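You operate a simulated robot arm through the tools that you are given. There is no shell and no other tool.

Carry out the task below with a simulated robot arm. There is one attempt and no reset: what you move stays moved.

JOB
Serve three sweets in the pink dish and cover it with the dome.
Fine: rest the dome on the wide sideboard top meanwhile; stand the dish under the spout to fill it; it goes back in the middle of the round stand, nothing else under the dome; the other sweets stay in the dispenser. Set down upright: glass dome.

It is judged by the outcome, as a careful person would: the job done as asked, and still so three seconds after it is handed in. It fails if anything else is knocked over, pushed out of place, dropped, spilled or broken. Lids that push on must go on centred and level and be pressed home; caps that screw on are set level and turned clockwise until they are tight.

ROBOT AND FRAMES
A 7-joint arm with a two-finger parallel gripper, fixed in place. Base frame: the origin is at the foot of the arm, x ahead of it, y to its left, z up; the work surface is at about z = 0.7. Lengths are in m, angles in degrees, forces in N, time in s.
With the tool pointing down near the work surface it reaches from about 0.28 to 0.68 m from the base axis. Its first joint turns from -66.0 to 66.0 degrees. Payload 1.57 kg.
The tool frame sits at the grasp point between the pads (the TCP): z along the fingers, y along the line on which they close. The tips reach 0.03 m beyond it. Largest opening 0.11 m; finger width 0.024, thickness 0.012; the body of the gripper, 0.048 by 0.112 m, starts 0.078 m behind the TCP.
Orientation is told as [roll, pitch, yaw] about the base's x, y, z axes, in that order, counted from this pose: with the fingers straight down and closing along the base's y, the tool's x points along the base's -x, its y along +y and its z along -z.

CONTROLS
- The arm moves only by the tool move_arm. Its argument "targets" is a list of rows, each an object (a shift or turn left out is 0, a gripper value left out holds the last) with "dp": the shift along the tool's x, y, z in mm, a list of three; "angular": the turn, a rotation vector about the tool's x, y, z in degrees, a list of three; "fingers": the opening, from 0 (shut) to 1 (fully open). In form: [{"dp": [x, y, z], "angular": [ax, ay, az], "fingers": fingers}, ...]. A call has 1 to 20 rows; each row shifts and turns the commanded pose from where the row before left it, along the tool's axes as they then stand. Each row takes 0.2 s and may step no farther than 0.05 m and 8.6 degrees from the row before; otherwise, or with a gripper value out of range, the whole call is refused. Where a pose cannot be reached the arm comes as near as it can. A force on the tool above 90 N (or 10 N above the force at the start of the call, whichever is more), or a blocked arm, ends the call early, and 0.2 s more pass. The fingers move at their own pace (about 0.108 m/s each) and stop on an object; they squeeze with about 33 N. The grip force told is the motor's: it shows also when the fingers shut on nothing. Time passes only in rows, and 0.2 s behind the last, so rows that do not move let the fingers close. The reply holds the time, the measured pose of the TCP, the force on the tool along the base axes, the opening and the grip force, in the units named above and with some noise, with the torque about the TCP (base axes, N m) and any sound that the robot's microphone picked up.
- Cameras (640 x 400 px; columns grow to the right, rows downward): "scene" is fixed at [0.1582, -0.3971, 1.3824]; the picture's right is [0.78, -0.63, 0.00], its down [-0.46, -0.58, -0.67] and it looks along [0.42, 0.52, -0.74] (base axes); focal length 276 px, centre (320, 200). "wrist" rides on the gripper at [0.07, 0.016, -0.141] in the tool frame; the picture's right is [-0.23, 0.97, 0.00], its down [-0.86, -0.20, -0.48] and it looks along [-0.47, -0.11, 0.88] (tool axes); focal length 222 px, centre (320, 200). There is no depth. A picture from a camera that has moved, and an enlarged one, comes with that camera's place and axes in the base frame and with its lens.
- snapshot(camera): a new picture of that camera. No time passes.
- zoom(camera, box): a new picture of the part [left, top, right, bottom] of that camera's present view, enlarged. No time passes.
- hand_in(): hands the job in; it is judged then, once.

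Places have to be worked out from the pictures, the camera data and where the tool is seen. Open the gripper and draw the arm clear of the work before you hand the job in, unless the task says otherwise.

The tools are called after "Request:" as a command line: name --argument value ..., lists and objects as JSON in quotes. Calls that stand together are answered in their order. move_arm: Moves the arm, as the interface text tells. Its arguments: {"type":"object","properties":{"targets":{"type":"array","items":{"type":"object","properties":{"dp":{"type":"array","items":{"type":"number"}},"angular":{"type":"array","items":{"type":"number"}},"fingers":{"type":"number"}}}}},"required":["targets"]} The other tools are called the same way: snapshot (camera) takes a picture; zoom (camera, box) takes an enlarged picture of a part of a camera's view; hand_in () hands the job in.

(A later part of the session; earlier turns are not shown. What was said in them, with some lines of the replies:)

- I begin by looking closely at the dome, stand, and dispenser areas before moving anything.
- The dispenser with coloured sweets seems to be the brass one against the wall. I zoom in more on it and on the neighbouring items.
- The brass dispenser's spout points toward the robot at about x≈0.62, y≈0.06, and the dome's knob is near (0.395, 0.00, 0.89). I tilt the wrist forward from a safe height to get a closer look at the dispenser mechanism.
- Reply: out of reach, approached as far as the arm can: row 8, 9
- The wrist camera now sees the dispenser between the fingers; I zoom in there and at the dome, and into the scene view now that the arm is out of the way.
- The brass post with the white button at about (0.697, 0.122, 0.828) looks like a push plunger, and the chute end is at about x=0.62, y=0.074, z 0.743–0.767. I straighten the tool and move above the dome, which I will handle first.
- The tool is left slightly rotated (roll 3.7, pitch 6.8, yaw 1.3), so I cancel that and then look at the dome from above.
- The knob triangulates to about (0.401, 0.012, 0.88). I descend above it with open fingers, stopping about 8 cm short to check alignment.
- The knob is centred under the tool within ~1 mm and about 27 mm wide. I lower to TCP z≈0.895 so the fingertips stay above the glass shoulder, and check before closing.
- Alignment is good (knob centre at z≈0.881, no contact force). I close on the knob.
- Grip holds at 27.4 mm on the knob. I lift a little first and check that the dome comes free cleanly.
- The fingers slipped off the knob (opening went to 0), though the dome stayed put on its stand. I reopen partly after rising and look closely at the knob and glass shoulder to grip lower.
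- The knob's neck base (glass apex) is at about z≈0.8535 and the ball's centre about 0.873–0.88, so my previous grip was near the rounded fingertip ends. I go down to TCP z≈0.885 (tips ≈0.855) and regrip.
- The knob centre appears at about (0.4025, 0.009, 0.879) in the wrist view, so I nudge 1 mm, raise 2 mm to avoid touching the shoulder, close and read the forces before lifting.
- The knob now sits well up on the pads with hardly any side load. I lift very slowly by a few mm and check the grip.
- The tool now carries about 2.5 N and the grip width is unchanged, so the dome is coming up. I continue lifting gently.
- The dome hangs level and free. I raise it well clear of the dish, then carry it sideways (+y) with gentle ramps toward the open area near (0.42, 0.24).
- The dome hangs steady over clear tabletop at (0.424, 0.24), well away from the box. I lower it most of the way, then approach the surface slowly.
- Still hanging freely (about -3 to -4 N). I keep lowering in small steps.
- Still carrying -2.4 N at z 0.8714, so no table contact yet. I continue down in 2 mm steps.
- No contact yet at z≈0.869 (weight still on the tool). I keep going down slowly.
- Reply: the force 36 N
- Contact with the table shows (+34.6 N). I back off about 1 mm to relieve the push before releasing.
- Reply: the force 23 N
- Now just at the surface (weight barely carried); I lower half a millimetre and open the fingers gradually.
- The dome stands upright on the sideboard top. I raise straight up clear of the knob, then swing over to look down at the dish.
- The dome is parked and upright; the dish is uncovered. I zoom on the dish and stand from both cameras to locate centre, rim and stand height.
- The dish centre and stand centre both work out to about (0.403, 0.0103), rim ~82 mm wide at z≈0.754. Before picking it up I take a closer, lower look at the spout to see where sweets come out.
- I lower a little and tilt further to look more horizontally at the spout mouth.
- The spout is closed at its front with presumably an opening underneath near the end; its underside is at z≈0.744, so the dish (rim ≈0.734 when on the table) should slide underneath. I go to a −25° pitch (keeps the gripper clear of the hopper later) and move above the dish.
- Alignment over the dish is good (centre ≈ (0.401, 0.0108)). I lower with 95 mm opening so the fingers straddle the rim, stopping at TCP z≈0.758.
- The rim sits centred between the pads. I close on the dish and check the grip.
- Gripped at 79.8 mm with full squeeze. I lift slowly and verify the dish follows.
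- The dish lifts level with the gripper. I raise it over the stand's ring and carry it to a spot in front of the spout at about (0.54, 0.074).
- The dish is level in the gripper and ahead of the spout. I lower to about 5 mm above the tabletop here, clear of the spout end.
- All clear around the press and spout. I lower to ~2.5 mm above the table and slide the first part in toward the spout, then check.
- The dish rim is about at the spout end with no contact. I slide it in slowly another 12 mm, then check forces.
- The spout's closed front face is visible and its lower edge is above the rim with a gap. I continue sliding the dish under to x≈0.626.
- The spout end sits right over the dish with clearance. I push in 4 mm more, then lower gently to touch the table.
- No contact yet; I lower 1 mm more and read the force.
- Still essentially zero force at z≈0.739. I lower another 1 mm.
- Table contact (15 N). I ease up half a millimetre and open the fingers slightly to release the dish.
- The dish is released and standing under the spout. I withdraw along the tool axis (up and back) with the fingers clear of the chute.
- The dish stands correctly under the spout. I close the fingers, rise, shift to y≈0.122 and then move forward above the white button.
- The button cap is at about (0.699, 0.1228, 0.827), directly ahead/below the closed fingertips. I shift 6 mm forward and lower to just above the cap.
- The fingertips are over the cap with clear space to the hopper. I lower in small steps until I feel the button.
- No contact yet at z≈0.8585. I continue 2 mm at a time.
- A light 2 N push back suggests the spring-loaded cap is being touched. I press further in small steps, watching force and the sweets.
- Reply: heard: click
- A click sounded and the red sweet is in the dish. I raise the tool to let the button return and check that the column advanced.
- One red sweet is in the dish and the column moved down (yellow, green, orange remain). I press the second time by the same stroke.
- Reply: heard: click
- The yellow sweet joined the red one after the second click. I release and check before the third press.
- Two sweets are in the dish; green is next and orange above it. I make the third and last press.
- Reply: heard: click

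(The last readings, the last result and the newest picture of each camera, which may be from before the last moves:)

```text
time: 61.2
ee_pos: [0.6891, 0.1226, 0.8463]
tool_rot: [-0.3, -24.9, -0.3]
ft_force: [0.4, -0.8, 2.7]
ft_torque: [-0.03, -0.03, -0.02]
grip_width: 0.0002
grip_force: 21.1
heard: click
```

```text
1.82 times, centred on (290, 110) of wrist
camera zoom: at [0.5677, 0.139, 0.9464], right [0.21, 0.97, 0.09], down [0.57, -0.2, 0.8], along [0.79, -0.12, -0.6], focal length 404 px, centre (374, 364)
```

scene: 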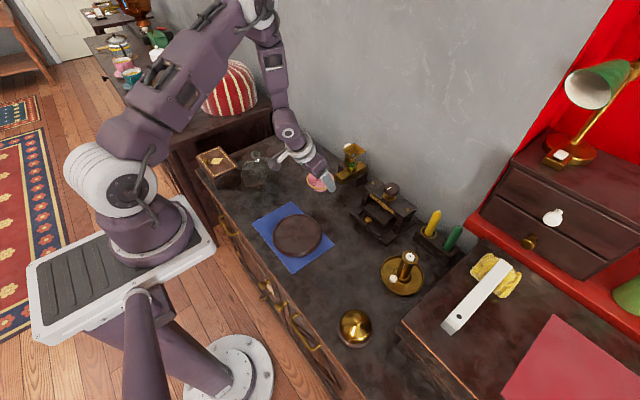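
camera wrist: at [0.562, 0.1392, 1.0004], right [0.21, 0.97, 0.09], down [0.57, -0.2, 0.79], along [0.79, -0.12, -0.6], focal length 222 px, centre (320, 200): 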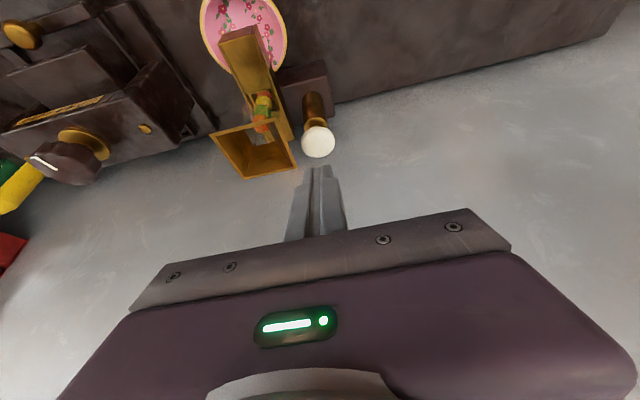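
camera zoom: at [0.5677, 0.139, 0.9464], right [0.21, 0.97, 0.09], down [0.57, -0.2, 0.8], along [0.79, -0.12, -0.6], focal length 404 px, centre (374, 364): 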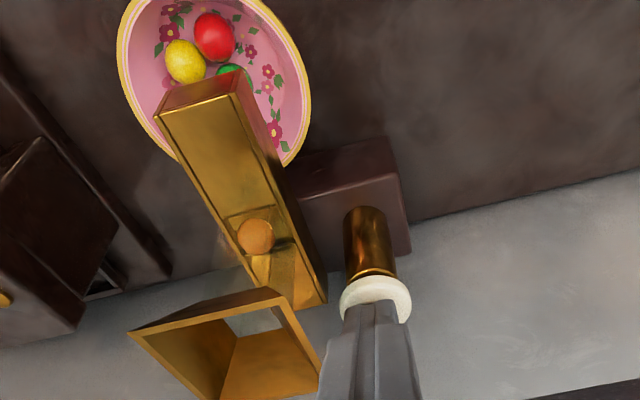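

Red, yellow and green are all in the dish; orange stays in the dispenser. I rise off the button and back away the way I came.

Request:
move_arm --targets '[{"dp": [-2.1, 0, -4.5]}, {"dp": [-4.2, 0, -9]}, {"dp": [-8.4, 0, -18]}, {"dp": [-8.4, 0, -18]}, {"dp": [18, 0, -8.4]}, {"dp": [30, 0, -14]}, {"dp": [30, 0, -14]}, {"dp": [30, 0, -14]}, {"dp": [0, -16, 0]}, {"dp": [0, -20, 0], "fingers": 0.87}, {"dp": [0, -12, 0]}, {"dp": [0, 0, 0]}]'

Request:
snapshot --camera "wrist"

Request:
zoom --camera "scene" --box '[320, 130, 390, 200]'

```text
time: 63.8
ee_pos: [0.5704, 0.0742, 0.9003]
tool_rot: [-0.2, -24.9, -0.3]
ft_force: [0.4, -0.2, 0.0]
ft_torque: [-0.01, 0.02, 0.0]
grip_width: 0.0957
grip_force: 0.0
```

```text
taken
camera wrist: at [0.4486, 0.0919, 1.001], right [0.21, 0.97, 0.09], down [0.57, -0.2, 0.79], along [0.79, -0.12, -0.6], focal length 222 px, centre (320, 200)
```

wrist: 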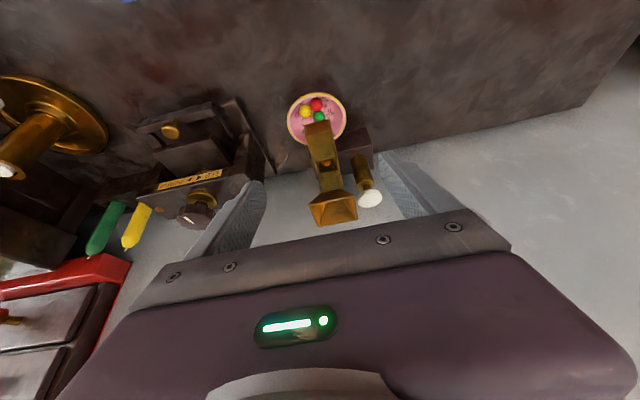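

```text
5.71 times, centred on (355, 165) of scene
camera zoom: at [0.1582, -0.3971, 1.3824], right [0.78, -0.63, 0.0], down [-0.46, -0.58, -0.67], along [0.42, 0.52, -0.74], focal length 1579 px, centre (120, 400)
```

zoom: 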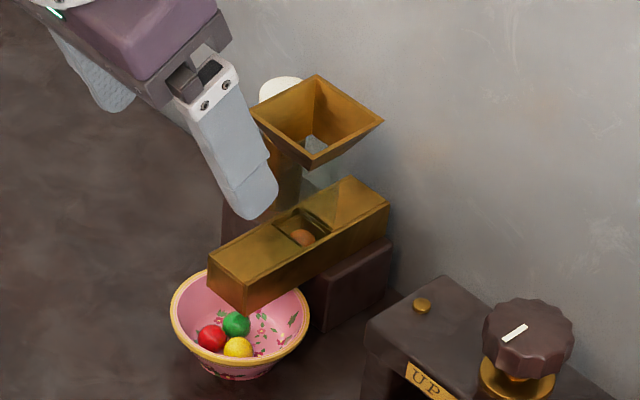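

The dish holds exactly three sweets and nothing spilled. I retrace the approach down along the tool axis to straddle the dish again.

Request:
move_arm --targets '[{"dp": [7, 0.4, 15]}, {"dp": [7.1, 0, 15.3]}, {"dp": [0, 0, 30]}, {"dp": [0, 0, 35]}, {"dp": [0, 0, 30]}, {"dp": [0, 0, 20]}, {"dp": [0, 0, 12]}, {"dp": [0, 0, 8]}, {"dp": [0, 0, 0]}]'

Request:
zoom --camera "wrist" --box '[240, 120, 400, 240]'

Request:
zoom --camera "scene" --box '[310, 140, 390, 210]'

```text
time: 65.8
ee_pos: [0.6276, 0.0748, 0.747]
tool_rot: [-0.3, -24.9, -0.3]
ft_force: [-0.1, 0.0, -1.2]
ft_torque: [0.03, 0.0, 0.01]
grip_width: 0.0957
grip_force: 0.1
```

```text
3.33 times, centred on (320, 180) of wrist
camera zoom: at [0.5058, 0.091, 0.8463], right [0.21, 0.97, 0.09], down [0.57, -0.2, 0.79], along [0.79, -0.12, -0.6], focal length 740 px, centre (320, 267)
```

zoom: 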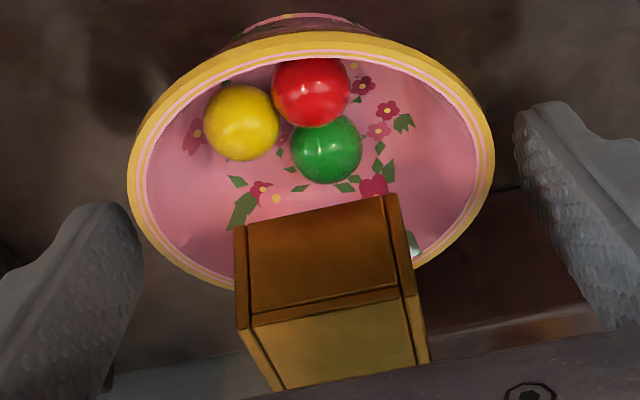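

```text
5.71 times, centred on (350, 175) of scene
camera zoom: at [0.1582, -0.3971, 1.3824], right [0.78, -0.63, 0.0], down [-0.46, -0.58, -0.67], along [0.42, 0.52, -0.74], focal length 1579 px, centre (149, 343)
```

zoom: 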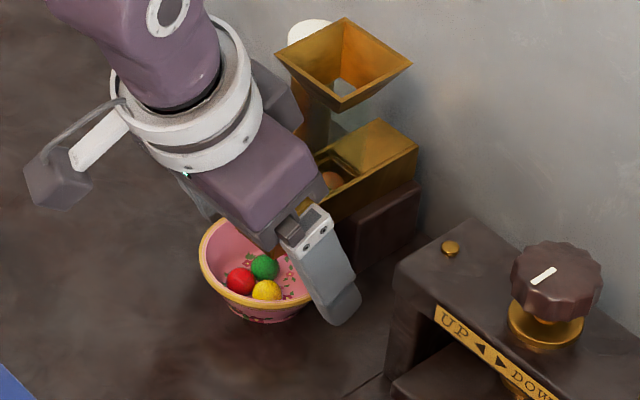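

Sweets sit low in the bowl. I drop the last 8 mm to the original grip height and close on the rim.

Request:
move_arm --targets '[{"dp": [0.9, 0, 4.2]}, {"dp": [0.9, 0, 4.0]}, {"dp": [0, 0, 0]}, {"fingers": 0.78}, {"fingers": 0.6}, {"fingers": 0.5}, {"dp": [0, 0, 0]}]'

Request:
zoom --camera "wrist" --box '[240, 120, 400, 240]'

```text
time: 67.4
ee_pos: [0.6295, 0.0732, 0.7382]
tool_rot: [-0.3, -24.9, -0.3]
ft_force: [0.1, 0.3, -0.7]
ft_torque: [-0.06, -0.02, -0.01]
grip_width: 0.0803
grip_force: 32.4
```

```text
3.33 times, centred on (320, 180) of wrist
camera zoom: at [0.5072, 0.0912, 0.8381], right [0.21, 0.97, 0.09], down [0.57, -0.2, 0.79], along [0.79, -0.12, -0.6], focal length 740 px, centre (320, 267)
```

zoom: 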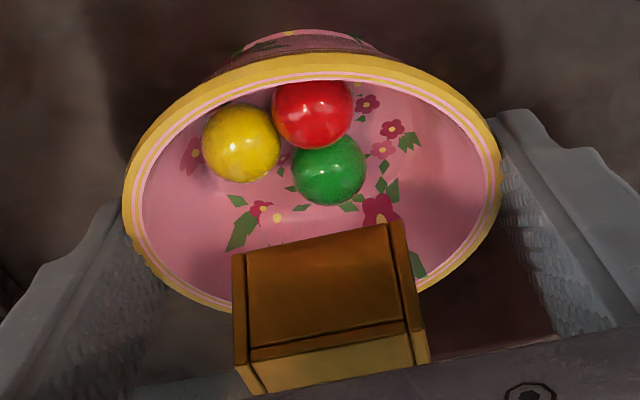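

Gripped at 80.3 mm. I lift just 2 mm and confirm the dish stays level before sliding it out.

Request:
move_arm --targets '[{"dp": [-0.42, 0, -0.9]}, {"dp": [-0.63, 0, -1.36]}, {"dp": [0, 0, 0]}]'

Request:
zoom --camera "wrist" --box '[240, 120, 400, 240]'

```text
time: 68.2
ee_pos: [0.6299, 0.0732, 0.7411]
tool_rot: [-0.4, -24.9, -0.3]
ft_force: [-0.4, 0.1, -0.1]
ft_torque: [-0.01, -0.02, 0.03]
grip_width: 0.0801
grip_force: 32.9
```

```text
3.33 times, centred on (320, 180) of wrist
camera zoom: at [0.507, 0.0911, 0.8403], right [0.21, 0.97, 0.09], down [0.57, -0.2, 0.79], along [0.79, -0.12, -0.6], focal length 740 px, centre (320, 267)
```

zoom: 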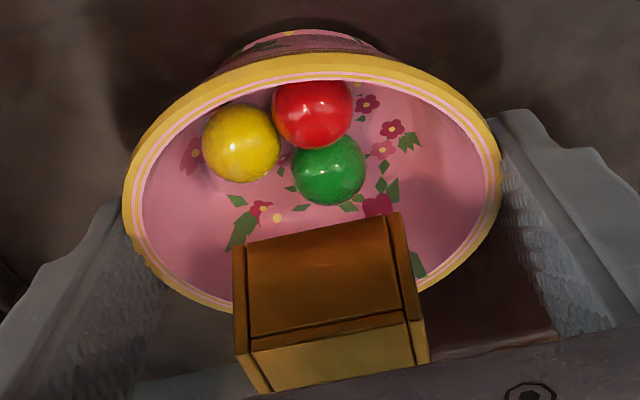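

The dish is held level and free of the table. I slide it straight out from under the spout.

Request:
move_arm --targets '[{"dp": [3.6, 0, -1.7]}, {"dp": [5.4, 0, -2.5]}, {"dp": [7.25, 0, -3.38]}, {"dp": [9.06, 0, -4.23]}, {"dp": [10.9, 0, -5.07]}, {"dp": [10.9, 0, -5.07]}, {"dp": [10.9, 0, -5.07]}, {"dp": [9.06, 0, -4.23]}, {"dp": [7.25, 0, -3.38]}, {"dp": [5.4, 0, -2.5]}, {"dp": [3.6, 0, -1.7]}, {"dp": [0, 0, 0]}]'

Request:
zoom --camera "wrist" --box '[240, 120, 400, 240]'

Request:
snapshot --camera "scene"

```text
time: 70.8
ee_pos: [0.5374, 0.0741, 0.7408]
tool_rot: [-0.3, -24.9, -0.4]
ft_force: [-0.2, -0.5, -1.8]
ft_torque: [-0.01, 0.02, 0.01]
grip_width: 0.08
grip_force: 33.2
```

```text
3.33 times, centred on (320, 180) of wrist
camera zoom: at [0.4149, 0.092, 0.8402], right [0.21, 0.97, 0.09], down [0.57, -0.2, 0.79], along [0.79, -0.12, -0.6], focal length 740 px, centre (320, 267)
```

zoom: 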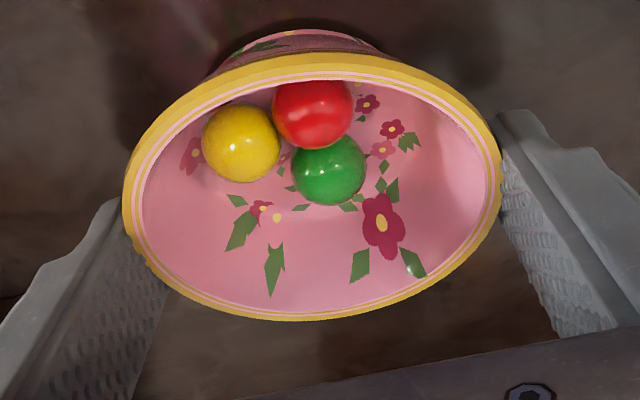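

```text
taken
```

scene: 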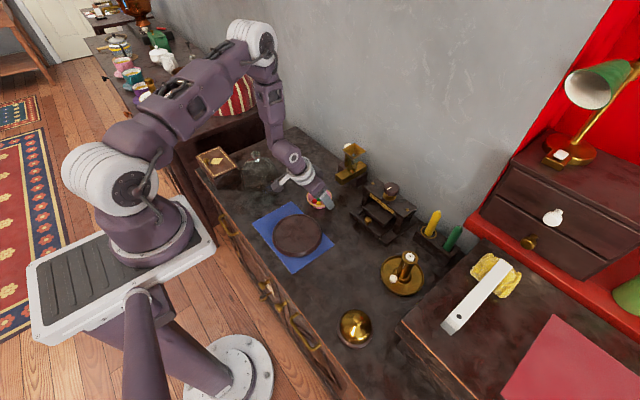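

Dish is clear of the spout with three sweets settled. I raise it and carry it smoothly back above the stand centre.

Request:
move_arm --targets '[{"dp": [-3, 0, -6.4]}, {"dp": [-6, 0, -12.8]}, {"dp": [-8, 0, -17]}, {"dp": [-5.4, 0, -11.6]}, {"dp": [-3, 0, -6.4]}, {"dp": [7.3, -3.8, -3.4]}, {"dp": [12.2, -6.4, -5.7]}, {"dp": [17, -8.9, -7.9]}, {"dp": [19.5, -10.2, -9.1]}, {"dp": [19.5, -10.2, -9.1]}, {"dp": [17, -8.9, -7.9]}, {"dp": [14.6, -7.7, -6.8]}, {"dp": [9.7, -5.1, -4.5]}, {"dp": [4.9, -2.6, -2.3]}, {"dp": [0, 0, 0]}]'

Request:
snapshot --camera "wrist"

Request:
zoom --camera "scene" --box '[240, 170, 360, 275]'

```text
time: 74.0
ee_pos: [0.4026, 0.0129, 0.7999]
tool_rot: [-0.4, -24.9, -0.2]
ft_force: [1.1, 0.1, 1.1]
ft_torque: [-0.03, 0.03, 0.02]
grip_width: 0.08
grip_force: 33.2
```

```text
taken
camera wrist: at [0.2805, 0.0289, 0.9007], right [0.21, 0.97, 0.09], down [0.57, -0.2, 0.8], along [0.79, -0.12, -0.6], focal length 222 px, centre (320, 200)
```

wrist: 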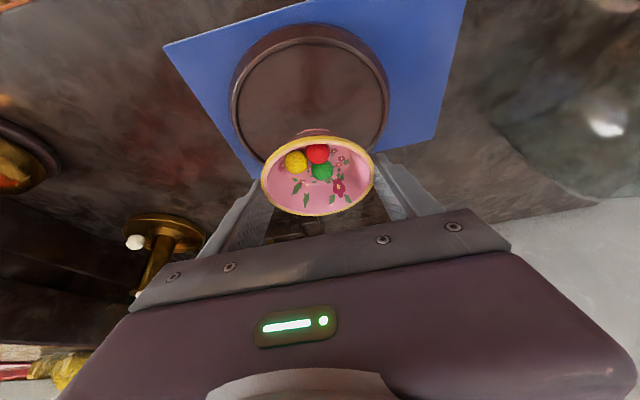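

```text
3.81 times, centred on (300, 222) of scene
camera zoom: at [0.1582, -0.3971, 1.3824], right [0.78, -0.63, 0.0], down [-0.46, -0.58, -0.67], along [0.42, 0.52, -0.74], focal length 1053 px, centre (396, 114)
```

zoom: 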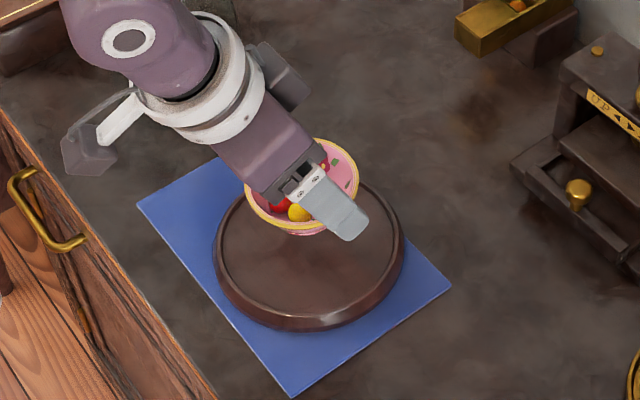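

Comparing camera poses with the pick pose, I am ~1.4 mm too far in +y. I correct that and lower to about 2.5 mm above the stand floor.

Request:
move_arm --targets '[{"dp": [2, -0.7, 6]}, {"dp": [4.2, -0.7, 9]}, {"dp": [5, 0, 10.7]}, {"dp": [3.4, 0, 7.2]}, {"dp": [1.7, 0, 3.6]}, {"dp": [0, 0, 0]}]'

Request:
snapshot --camera "wrist"

```text
time: 75.4
ee_pos: [0.4043, 0.0102, 0.7607]
tool_rot: [-0.2, -24.9, -0.2]
ft_force: [0.2, -0.7, -0.5]
ft_torque: [0.02, 0.02, -0.02]
grip_width: 0.0803
grip_force: 32.9
```

```text
taken
camera wrist: at [0.2808, 0.0275, 0.8603], right [0.21, 0.97, 0.09], down [0.57, -0.2, 0.8], along [0.79, -0.12, -0.6], focal length 222 px, centre (320, 200)
```

wrist: 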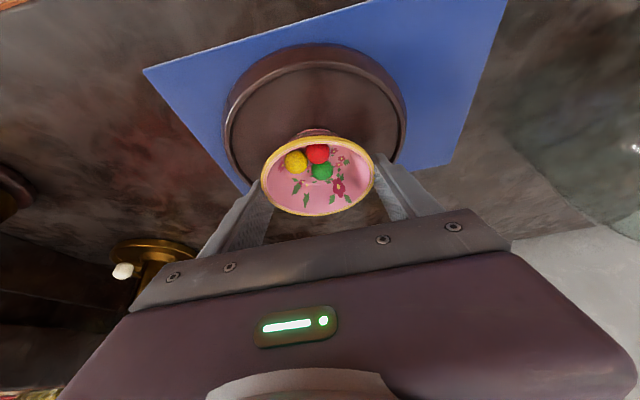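

The pose matches the original pick (within 0.3 mm), about 2 mm high. I lower 1 mm at a time until contact.

Request:
move_arm --targets '[{"dp": [0.4, 0, 0.9]}, {"dp": [0.2, 0, 0.45]}, {"dp": [0, 0, 0]}]'

```text
time: 76.2
ee_pos: [0.4022, 0.0091, 0.7585]
tool_rot: [-0.3, -25.0, -0.3]
ft_force: [0.0, -0.4, -1.0]
ft_torque: [-0.03, -0.01, 0.0]
grip_width: 0.0804
grip_force: 32.9
```

Request:
move_arm --targets '[{"dp": [0.3, 0, 0.7]}, {"dp": [0, 0, 0]}]'

```text
time: 76.8
ee_pos: [0.4027, 0.0108, 0.7581]
tool_rot: [-0.3, -24.9, -0.3]
ft_force: [0.0, -0.8, 1.0]
ft_torque: [-0.05, 0.01, -0.01]
grip_width: 0.0801
grip_force: 33.6
```

Force is just changing sign, so the foot is at the stand surface. I go 0.4 mm more to confirm contact.

Request:
move_arm --targets '[{"dp": [0.2, 0, 0.4]}, {"dp": [0, 0, 0]}]'

```text
time: 77.4
ee_pos: [0.4038, 0.009, 0.7586]
tool_rot: [-0.3, -24.9, -0.3]
ft_force: [-2.9, -2.2, 11.5]
ft_torque: [-0.1, 0.13, 0.01]
grip_width: 0.0803
grip_force: 33.0
```

Contact confirmed (11.5 N). I ease off 0.3 mm and open the fingers to release the dish on the stand.

Request:
move_arm --targets '[{"dp": [-0.15, 0, -0.3]}, {"dp": [0, 0, 0]}, {"fingers": 0.78}, {"fingers": 0.87}, {"dp": [0, 0, 0]}]'

Request:
zoom --camera "wrist" --box '[210, 30, 420, 240]'

Request:
zoom --camera "scene" --box '[240, 170, 360, 275]'

```text
time: 78.6
ee_pos: [0.4037, 0.0111, 0.7595]
tool_rot: [-0.2, -24.9, -0.3]
ft_force: [0.0, -0.2, -0.3]
ft_torque: [-0.01, -0.03, -0.02]
grip_width: 0.0954
grip_force: 0.1
```

```text
1.90 times, centred on (315, 135) of wrist
camera zoom: at [0.2813, 0.028, 0.8584], right [0.21, 0.97, 0.09], down [0.57, -0.2, 0.79], along [0.79, -0.12, -0.6], focal length 423 px, centre (330, 324)
```

zoom: 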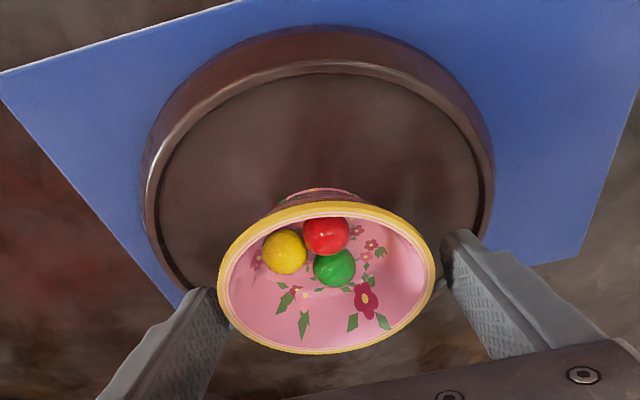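

```text
3.81 times, centred on (300, 222) of scene
camera zoom: at [0.1582, -0.3971, 1.3824], right [0.78, -0.63, 0.0], down [-0.46, -0.58, -0.67], along [0.42, 0.52, -0.74], focal length 1053 px, centre (396, 114)
```

zoom: 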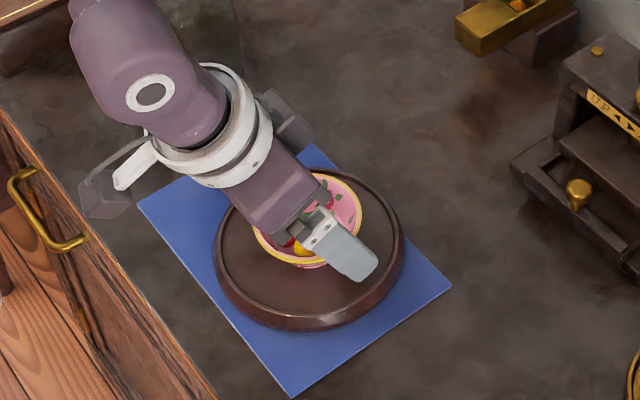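

Dish is released on the stand. I retract straight up and check the centring from above.

Request:
move_arm --targets '[{"dp": [-4.2, 0, -9]}, {"dp": [-8.4, 0, -18]}, {"dp": [-15, 0, -32]}, {"dp": [-19, 0, -41]}, {"dp": [-19, 0, -41]}, {"angular": [0, 8.3, 0]}, {"angular": [0, 8.3, 0]}, {"angular": [0, 8.3, 0]}, {"dp": [0, 0, -40]}, {"dp": [0, 0, -20]}, {"dp": [0, 0, 0]}]'

Request:
snapshot --camera "wrist"

Request:
zoom --camera "scene" --box '[240, 170, 360, 275]'

```text
time: 81.0
ee_pos: [0.4038, 0.0111, 0.9724]
tool_rot: [-0.2, 0.0, -0.4]
ft_force: [0.0, -0.3, 1.5]
ft_torque: [0.02, 0.0, 0.0]
grip_width: 0.0958
grip_force: 0.1
```

```text
taken
camera wrist: at [0.3347, 0.0283, 1.1163], right [0.23, 0.97, 0.0], down [0.85, -0.2, 0.48], along [0.46, -0.12, -0.88], focal length 222 px, centre (320, 200)
```

wrist: 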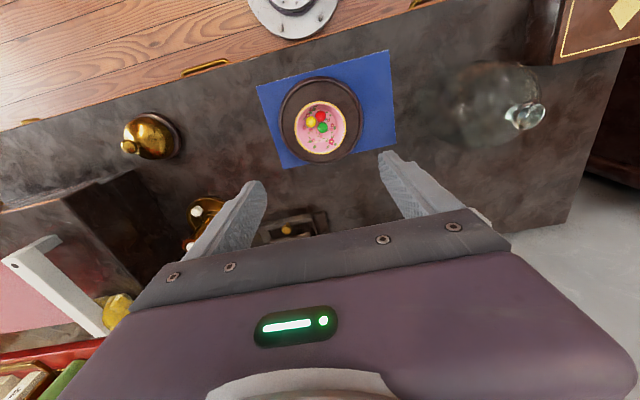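

```text
3.81 times, centred on (300, 222) of scene
camera zoom: at [0.1582, -0.3971, 1.3824], right [0.78, -0.63, 0.0], down [-0.46, -0.58, -0.67], along [0.42, 0.52, -0.74], focal length 1053 px, centre (396, 114)
```

zoom: 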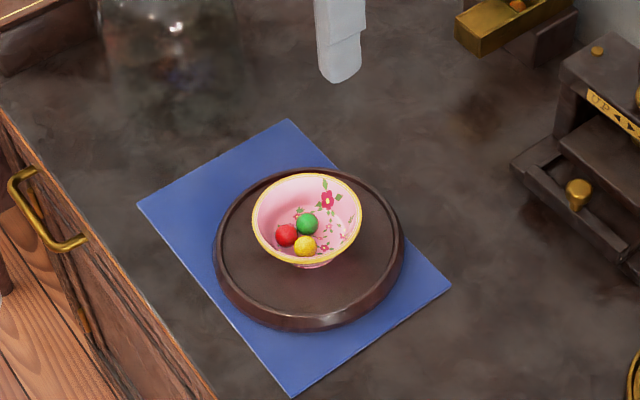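

Request:
zoom --camera "scene" --box '[250, 195, 340, 275]'

Request:
zoom --camera "wrist" --box '[255, 60, 395, 180]'

Request:
zoom --camera "wrist" --box '[420, 40, 560, 160]'

```text
5.00 times, centred on (295, 235) of scene
camera zoom: at [0.1582, -0.3971, 1.3824], right [0.78, -0.63, 0.0], down [-0.46, -0.58, -0.67], along [0.42, 0.52, -0.74], focal length 1382 px, centre (445, 25)
```

zoom: 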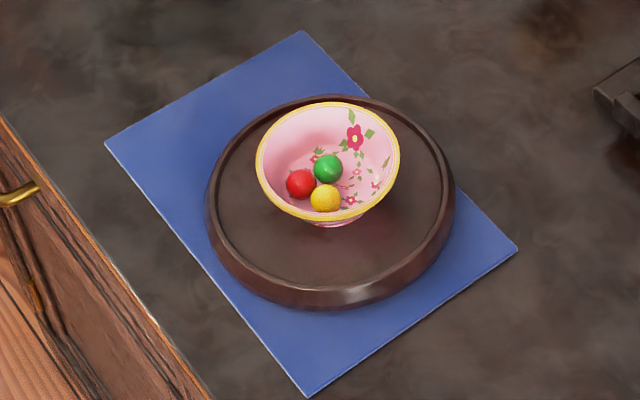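

```text
3.33 times, centred on (325, 120) of wrist
camera zoom: at [0.3347, 0.0283, 1.1163], right [0.23, 0.97, 0.0], down [0.85, -0.2, 0.48], along [0.46, -0.12, -0.88], focal length 740 px, centre (303, 467)
```

zoom: 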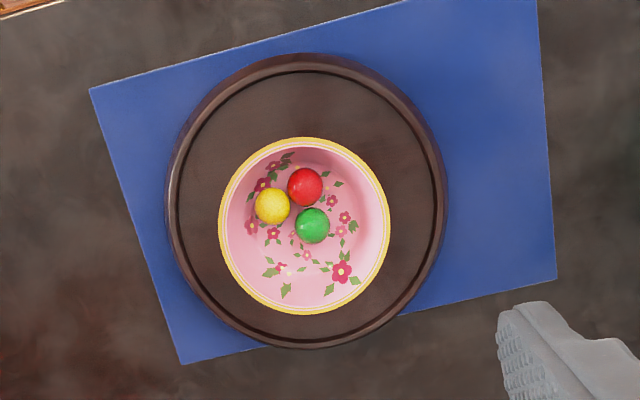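

```text
3.33 times, centred on (490, 100) of wrist
camera zoom: at [0.3347, 0.0283, 1.1163], right [0.23, 0.97, 0.0], down [0.85, -0.2, 0.48], along [0.46, -0.12, -0.88], focal length 740 px, centre (-247, 533)
```

zoom: 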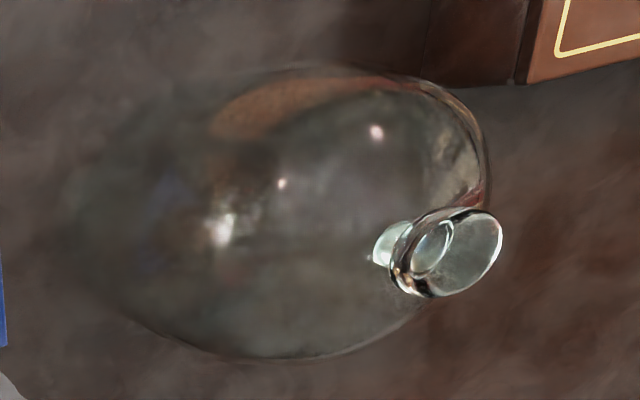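

The dish is back in the middle with its three sweets (within ~1 mm of its original spot). I move to the parked dome, positioning above its knob for a check before descending.

Request:
move_arm --targets '[{"dp": [-4, 38, 0], "fingers": 0.55}, {"dp": [-4, 48, 0]}, {"dp": [-4, 48, 0]}, {"dp": [-4, 48, 0]}, {"dp": [-4.2, 46.2, 0]}, {"dp": [0, 0, 25]}, {"dp": [0, 0, 15]}, {"dp": [0, 0, 0]}]'

Request:
zoom --camera "wrist" --box '[260, 80, 390, 220]'

Request:
zoom --camera "scene" --box '[220, 120, 310, 210]'

```text
time: 82.8
ee_pos: [0.4232, 0.2394, 0.9339]
tool_rot: [-0.2, -0.1, -0.3]
ft_force: [0.6, -0.2, 0.4]
ft_torque: [0.01, -0.01, -0.04]
grip_width: 0.0605
grip_force: 0.0
```

```text
2.86 times, centred on (325, 150) of wrist
camera zoom: at [0.3556, 0.2562, 1.0756], right [0.23, 0.97, 0.0], down [0.85, -0.2, 0.48], along [0.47, -0.12, -0.88], focal length 635 px, centre (306, 343)
```

zoom: 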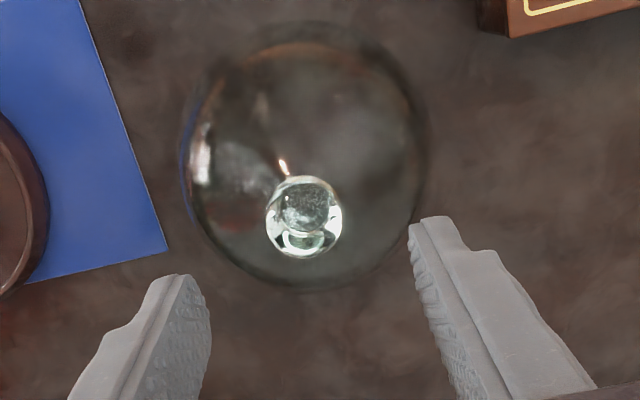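

```text
4.44 times, centred on (265, 165) of scene
camera zoom: at [0.1582, -0.3971, 1.3824], right [0.78, -0.63, 0.0], down [-0.46, -0.58, -0.67], along [0.42, 0.52, -0.74], focal length 1228 px, centre (564, 356)
```

zoom: 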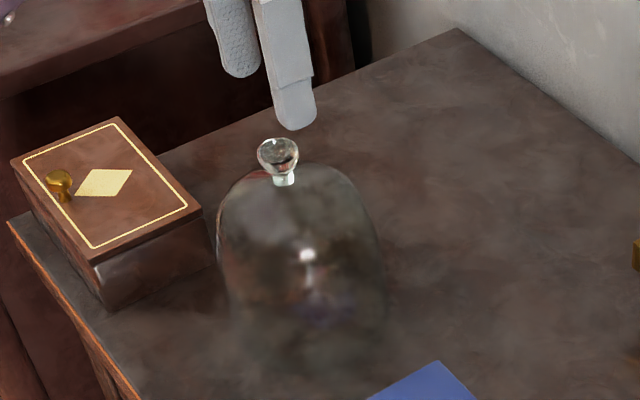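

The knob is right below the tool. I lower the remaining 67 mm to the same grip height as at release, in slowing steps.

Request:
move_arm --targets '[{"dp": [0.7, 0.3, 22]}, {"dp": [0, 0, 20]}, {"dp": [0, 0, 13]}, {"dp": [0, 0, 8]}, {"dp": [0, 0, 4.4]}, {"dp": [0, 0, 0]}]'

Request:
zoom --camera "wrist" --box '[260, 80, 390, 220]'

Request:
zoom --camera "scene" --box '[220, 120, 310, 210]'

```text
time: 84.2
ee_pos: [0.4244, 0.2398, 0.8659]
tool_rot: [-0.3, 0.0, -0.4]
ft_force: [-0.4, 0.1, 0.7]
ft_torque: [-0.05, 0.01, 0.01]
grip_width: 0.0606
grip_force: 0.1
```

```text
2.86 times, centred on (325, 150) of wrist
camera zoom: at [0.3554, 0.2561, 1.0077], right [0.23, 0.97, 0.0], down [0.85, -0.2, 0.48], along [0.47, -0.12, -0.88], focal length 635 px, centre (306, 343)
```

zoom: 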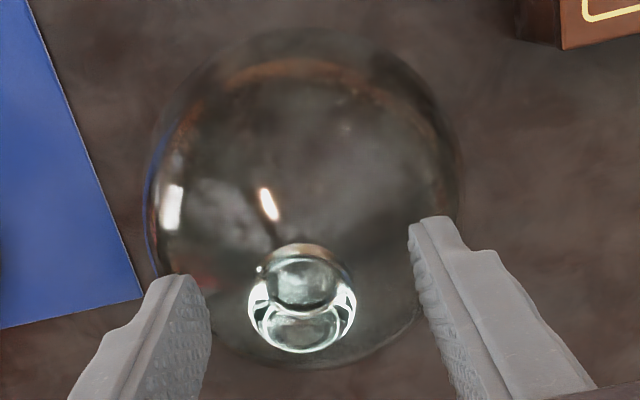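

```text
4.44 times, centred on (265, 165) of scene
camera zoom: at [0.1582, -0.3971, 1.3824], right [0.78, -0.63, 0.0], down [-0.46, -0.58, -0.67], along [0.42, 0.52, -0.74], focal length 1228 px, centre (564, 356)
```

zoom: 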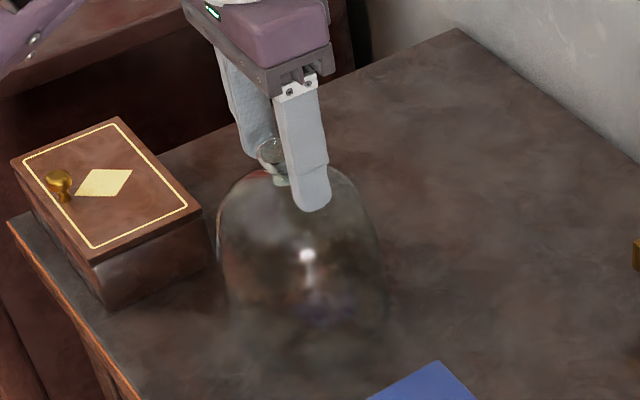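

The view matches the release pose exactly. I close on the knob and lift a few mm slowly.

Request:
move_arm --targets '[{"fingers": 0}, {"fingers": 0}, {"fingers": 0}, {"fingers": 0}, {"dp": [0, 0, -1]}, {"dp": [0, 0, -2]}, {"dp": [0, 0, -3]}, {"dp": [0, 0, 0]}]'

Request:
zoom --camera "wrist" --box '[260, 80, 390, 220]'

```text
time: 86.0
ee_pos: [0.4252, 0.2386, 0.8719]
tool_rot: [-0.3, -0.1, -0.4]
ft_force: [0.2, 0.1, -3.0]
ft_torque: [-0.02, 0.01, 0.02]
grip_width: 0.0271
grip_force: 33.6
```

```text
2.86 times, centred on (325, 150) of wrist
camera zoom: at [0.3556, 0.256, 1.0137], right [0.23, 0.97, 0.0], down [0.85, -0.2, 0.48], along [0.47, -0.12, -0.88], focal length 635 px, centre (306, 343)
```

zoom: 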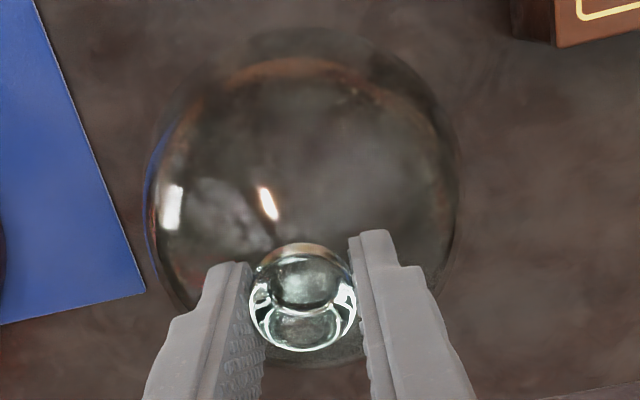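

The dome is held (3 N weight, grip 27.1 mm). I raise it well above dish height and carry it smoothly back over the stand.

Request:
move_arm --targets '[{"dp": [0, 0, -6]}, {"dp": [0, 0, -12]}, {"dp": [0, 0, -18]}, {"dp": [0, 0, -22]}, {"dp": [0, 0, -24]}, {"dp": [0, 0, -20]}, {"dp": [0, 0, -12]}, {"dp": [0, 0, -6]}, {"dp": [0, 0, 0]}]'

Request:
move_arm --targets '[{"dp": [0, -8, 0]}, {"dp": [1, -16, 0]}, {"dp": [2, -22, 0]}, {"dp": [3, -27, 0]}, {"dp": [3, -28, 0]}, {"dp": [3, -28, 0]}, {"dp": [3, -28, 0]}, {"dp": [3, -26, 0]}, {"dp": [2, -20, 0]}, {"dp": [1.3, -14, 0]}, {"dp": [1, -8, 0]}, {"dp": [0, -4.6, 0]}, {"dp": [0, 0, 0]}, {"dp": [0, 0, 0]}]'

Request:
snapshot --camera "wrist"

Request:
zoom --camera "scene" --box '[240, 130, 360, 275]'

```text
time: 88.0
ee_pos: [0.4241, 0.2392, 0.9904]
tool_rot: [-0.4, 0.1, -0.5]
ft_force: [0.9, 0.7, -3.5]
ft_torque: [0.01, 0.01, -0.03]
grip_width: 0.0272
grip_force: 33.1
```

```text
time: 91.0
ee_pos: [0.401, 0.0102, 0.9921]
tool_rot: [-0.4, 0.1, -0.4]
ft_force: [0.1, -0.4, -2.1]
ft_torque: [0.02, -0.02, 0.01]
grip_width: 0.0271
grip_force: 33.1
```

```text
taken
camera wrist: at [0.3317, 0.0275, 1.1348], right [0.23, 0.97, 0.0], down [0.85, -0.2, 0.48], along [0.47, -0.12, -0.88], focal length 222 px, centre (320, 200)
```

wrist: 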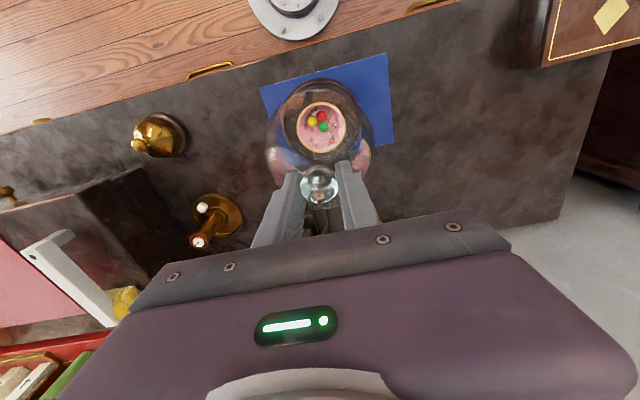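

```text
2.76 times, centred on (300, 202) of scene
camera zoom: at [0.1582, -0.3971, 1.3824], right [0.78, -0.63, 0.0], down [-0.46, -0.58, -0.67], along [0.42, 0.52, -0.74], focal length 762 px, centre (375, 193)
```

zoom: 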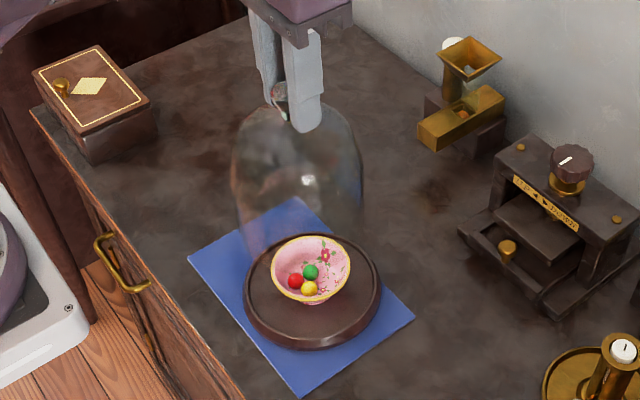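

Position matches the original within ~1.5 mm; I correct that while lowering the dome around the dish, stopping about 10 mm above its seat.

Request:
move_arm --targets '[{"dp": [-0.7, -0.3, 4]}, {"dp": [-0.6, -0.3, 10]}, {"dp": [0, 0, 16]}, {"dp": [0, 0, 18]}, {"dp": [0, 0, 18]}, {"dp": [0, 0, 14]}, {"dp": [0, 0, 9]}, {"dp": [0, 0, 5]}, {"dp": [0, 0, 0]}]'

Request:
snapshot --camera "wrist"

Request:
zoom --camera "scene" --box '[250, 170, 340, 270]'

```text
time: 93.0
ee_pos: [0.4022, 0.0093, 0.8986]
tool_rot: [-0.4, -0.1, -0.4]
ft_force: [0.0, 0.5, -3.1]
ft_torque: [0.0, -0.01, 0.03]
grip_width: 0.0269
grip_force: 33.4
```

```text
taken
camera wrist: at [0.3331, 0.0263, 1.0404], right [0.23, 0.97, 0.0], down [0.85, -0.2, 0.48], along [0.47, -0.12, -0.88], focal length 222 px, centre (320, 200)
```

wrist: 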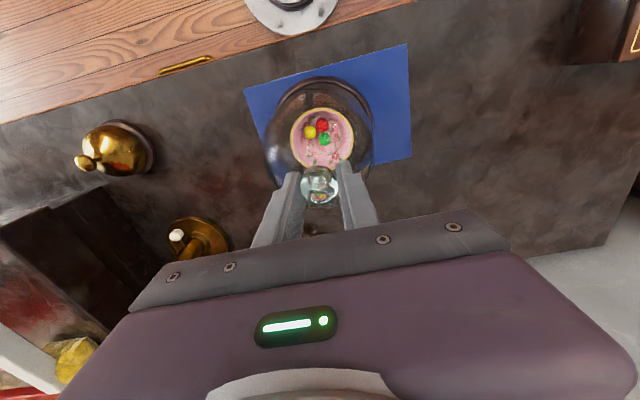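

```text
4.00 times, centred on (295, 220) of scene
camera zoom: at [0.1582, -0.3971, 1.3824], right [0.78, -0.63, 0.0], down [-0.46, -0.58, -0.67], along [0.42, 0.52, -0.74], focal length 1106 px, centre (420, 120)
```

zoom: 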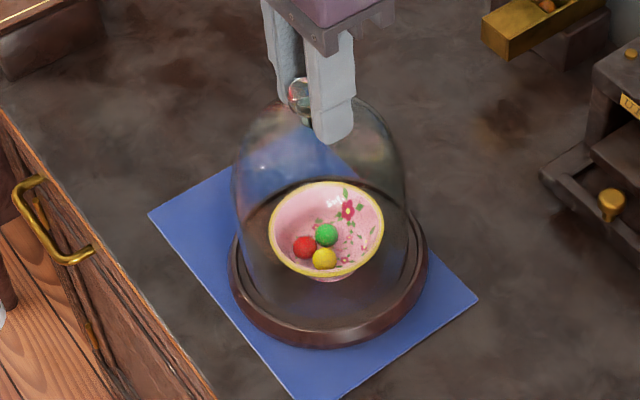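

The dome is aligned to within 0.2 mm of its original position and surrounds the dish. I lower 8 mm, then feel for the seat.

Request:
move_arm --targets '[{"dp": [0, 0, 4]}, {"dp": [0, 0, 3]}, {"dp": [0, 0, 2]}, {"dp": [0, 0, 0]}]'

```text
time: 94.0
ee_pos: [0.4022, 0.008, 0.8893]
tool_rot: [-0.3, 0.0, -0.4]
ft_force: [0.6, -0.8, -3.5]
ft_torque: [-0.02, -0.01, -0.02]
grip_width: 0.0269
grip_force: 32.7
```

Still hanging freely at z≈0.889. I go down 1 mm at a time.

Request:
move_arm --targets '[{"dp": [0, 0, 1]}, {"dp": [0, 0, 0.7]}, {"dp": [0, 0, 0]}]'

```text
time: 94.8
ee_pos: [0.4022, 0.009, 0.8885]
tool_rot: [-0.3, 0.1, -0.3]
ft_force: [-0.3, -0.4, -3.3]
ft_torque: [0.0, -0.03, 0.01]
grip_width: 0.0273
grip_force: 33.5
```

Weight is still on the tool (-3.3 N). Another 1 mm down.

Request:
move_arm --targets '[{"dp": [0, 0, 0.8]}, {"dp": [0, 0, 0]}]'

```text
time: 95.4
ee_pos: [0.4022, 0.0098, 0.8871]
tool_rot: [-0.3, 0.0, -0.4]
ft_force: [-0.4, 0.0, -3.6]
ft_torque: [0.0, -0.01, -0.01]
grip_width: 0.027
grip_force: 32.7
```

Not seated yet; I continue with another small step.

Request:
move_arm --targets '[{"dp": [0, 0, 0.7]}, {"dp": [0, 0, 0]}]'

Request:
snapshot --camera "wrist"

```text
time: 96.0
ee_pos: [0.4017, 0.0099, 0.8869]
tool_rot: [-0.2, 0.0, -0.3]
ft_force: [-0.5, -0.3, -2.8]
ft_torque: [0.06, 0.06, 0.02]
grip_width: 0.0273
grip_force: 33.1
```

```text
taken
camera wrist: at [0.333, 0.0263, 1.0285], right [0.23, 0.97, 0.0], down [0.85, -0.2, 0.48], along [0.47, -0.12, -0.88], focal length 222 px, centre (320, 200)
```

wrist: 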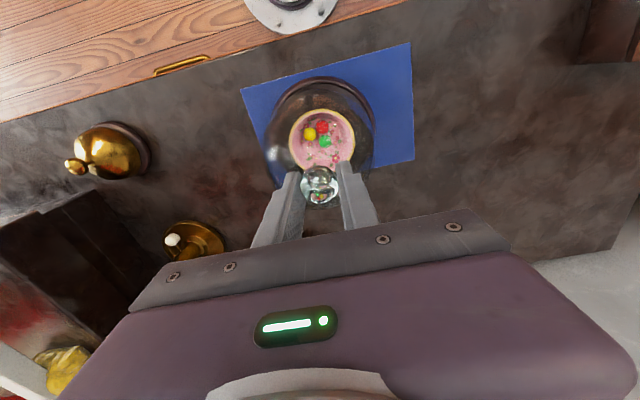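

The camera height (1.0285) says contact is imminent. I lower another 0.6 mm and read the force.

Request:
move_arm --targets '[{"dp": [0, 0, 0.6]}, {"dp": [0, 0, 0]}]'

```text
time: 96.6
ee_pos: [0.4023, 0.009, 0.8854]
tool_rot: [-0.3, 0.0, -0.4]
ft_force: [-1.8, -6.9, 22.1]
ft_torque: [0.1, 0.17, 0.02]
grip_width: 0.0273
grip_force: 33.0
```

The dome is seated (22 N push). I ease off half a millimetre before releasing.

Request:
move_arm --targets '[{"dp": [0, 0, -0.4]}, {"dp": [0, 0, 0]}]'

```text
time: 97.2
ee_pos: [0.4024, 0.0085, 0.8861]
tool_rot: [-0.3, 0.1, -0.3]
ft_force: [-1.5, -7.4, 16.8]
ft_torque: [-0.05, -0.11, -0.01]
grip_width: 0.0272
grip_force: 33.0
```

Request:
move_arm --targets '[{"dp": [0, 0, -0.5]}, {"dp": [0, 0, 0]}]'

```text
time: 97.8
ee_pos: [0.4023, 0.0101, 0.8861]
tool_rot: [-0.2, 0.0, -0.4]
ft_force: [0.7, -0.4, -3.3]
ft_torque: [0.0, 0.01, 0.0]
grip_width: 0.0272
grip_force: 33.6
```

It is now just off the seat by a fraction of a millimetre. I lower 0.3 mm and open the fingers.

Request:
move_arm --targets '[{"dp": [0, 0, 0.35]}, {"dp": [0, 0, 0], "fingers": 0.35}, {"dp": [0, 0, 0], "fingers": 0.5}, {"dp": [0, 0, 0], "fingers": 0.5}]'

Request:
zoom --camera "wrist" --box '[255, 60, 395, 220]'

Request:
zoom --camera "scene" --box '[250, 170, 340, 270]'

```text
time: 98.8
ee_pos: [0.4023, 0.009, 0.8863]
tool_rot: [-0.3, 0.0, -0.4]
ft_force: [-0.8, 0.0, 0.1]
ft_torque: [0.0, 0.0, -0.01]
grip_width: 0.0549
grip_force: 0.0
```

```text
2.50 times, centred on (325, 140) of wrist
camera zoom: at [0.3331, 0.0265, 1.0285], right [0.23, 0.97, 0.0], down [0.85, -0.2, 0.48], along [0.47, -0.12, -0.88], focal length 555 px, centre (308, 350)
```

zoom: 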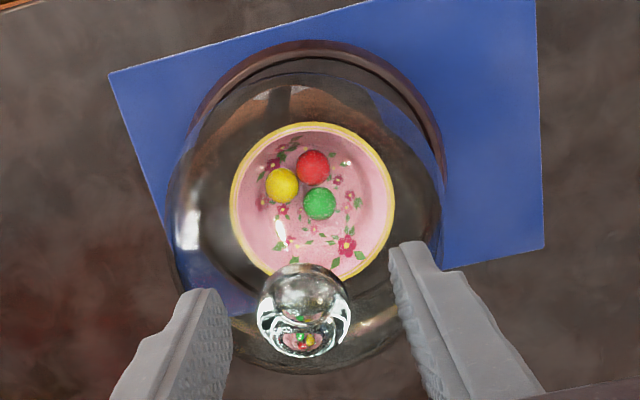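

```text
4.00 times, centred on (295, 220) of scene
camera zoom: at [0.1582, -0.3971, 1.3824], right [0.78, -0.63, 0.0], down [-0.46, -0.58, -0.67], along [0.42, 0.52, -0.74], focal length 1106 px, centre (420, 120)
```

zoom: 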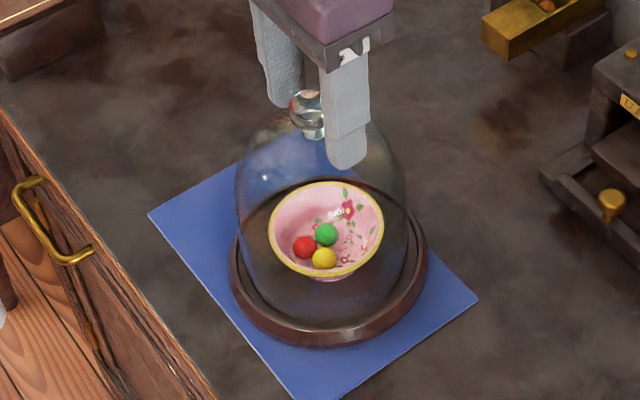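

The dome rests level over the dish with three sweets. I rise straight up off the knob, open the gripper, and move the arm clear.

Request:
move_arm --targets '[{"dp": [0, 0, -6]}, {"dp": [0, 0, -20]}, {"dp": [0, 0, -40]}, {"dp": [0, 0, -48], "fingers": 1}, {"dp": [0, 0, -48]}, {"dp": [0, 0, -48]}, {"dp": [0, -30, -30]}, {"dp": [20, -40, 0]}, {"dp": [0, 0, 0]}]'

Request:
snapshot --camera "scene"

Request:
zoom --camera "scene" --box '[250, 170, 340, 270]'

Request:
snapshot --camera "wrist"

```text
time: 100.8
ee_pos: [0.3809, -0.0593, 1.1279]
tool_rot: [-0.2, 0.1, -0.5]
ft_force: [0.3, 0.2, 0.8]
ft_torque: [-0.02, 0.0, -0.03]
grip_width: 0.1098
grip_force: 0.0
```

```text
taken
```

scene: 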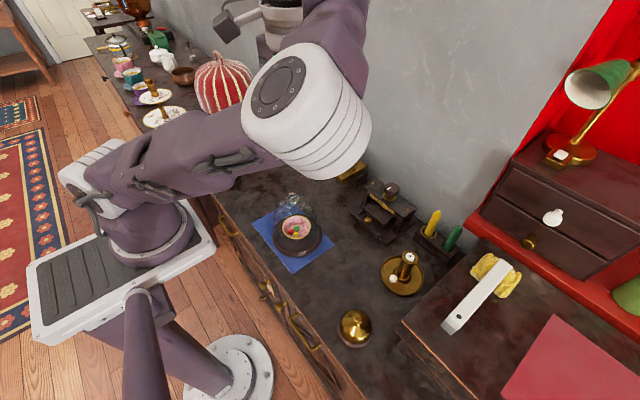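

```text
4.00 times, centred on (295, 220) of scene
camera zoom: at [0.1582, -0.3971, 1.3824], right [0.78, -0.63, 0.0], down [-0.46, -0.58, -0.67], along [0.42, 0.52, -0.74], focal length 1106 px, centre (420, 120)
```

zoom: 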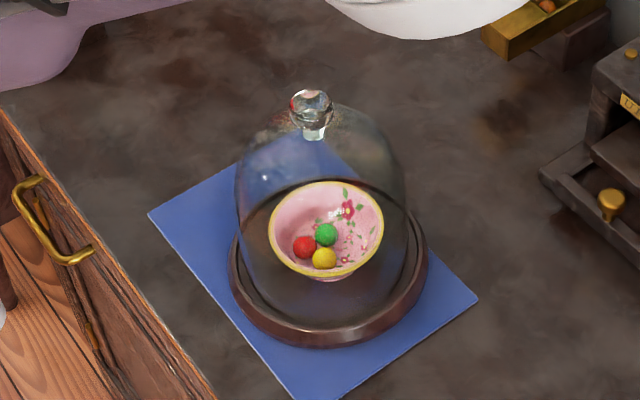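

```text
taken
camera wrist: at [0.3115, -0.0426, 1.2698], right [0.23, 0.97, 0.0], down [0.85, -0.2, 0.48], along [0.47, -0.12, -0.88], focal length 222 px, centre (320, 200)
```

wrist: 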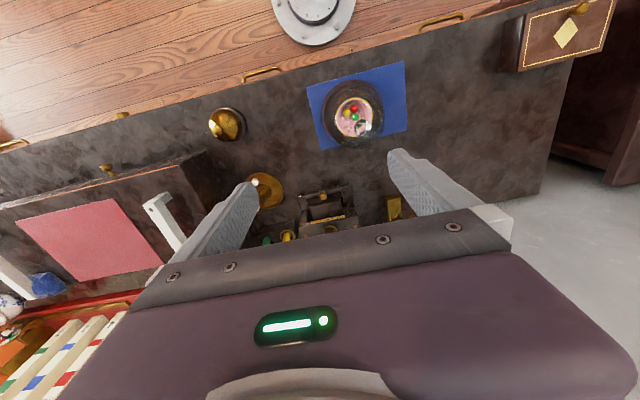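

The dome is seated level over the dish, which holds exactly three sweets. The orange sweet is still in the dispenser, nothing else has moved, the gripper is open, and the arm is clear. I hand the job in.

Request:
hand_in

```text
The job is handed in.
```

I put three sweets (red, yellow and green) in the pink dish, set it back in the middle of the round stand, and covered it with the glass dome. The job is handed in; I haven't seen the verdict.

- **Dome:** My first grip on the knob slipped before the dome had lifted. The dome didn't move, and I re-gripped lower. It then stood upright on the sideboard top while I filled the dish, and it now sits level on the stand.
- **Dish:** I filled it under the spout, one button press per sweet. It is back within about 1 mm of where it started, with nothing else under the dome.
- **Dispenser:** The orange sweet, the only one left, stayed inside.

The final pictures showed nothing spilled, knocked over or out of place, and I left the gripper open and the arm clear.
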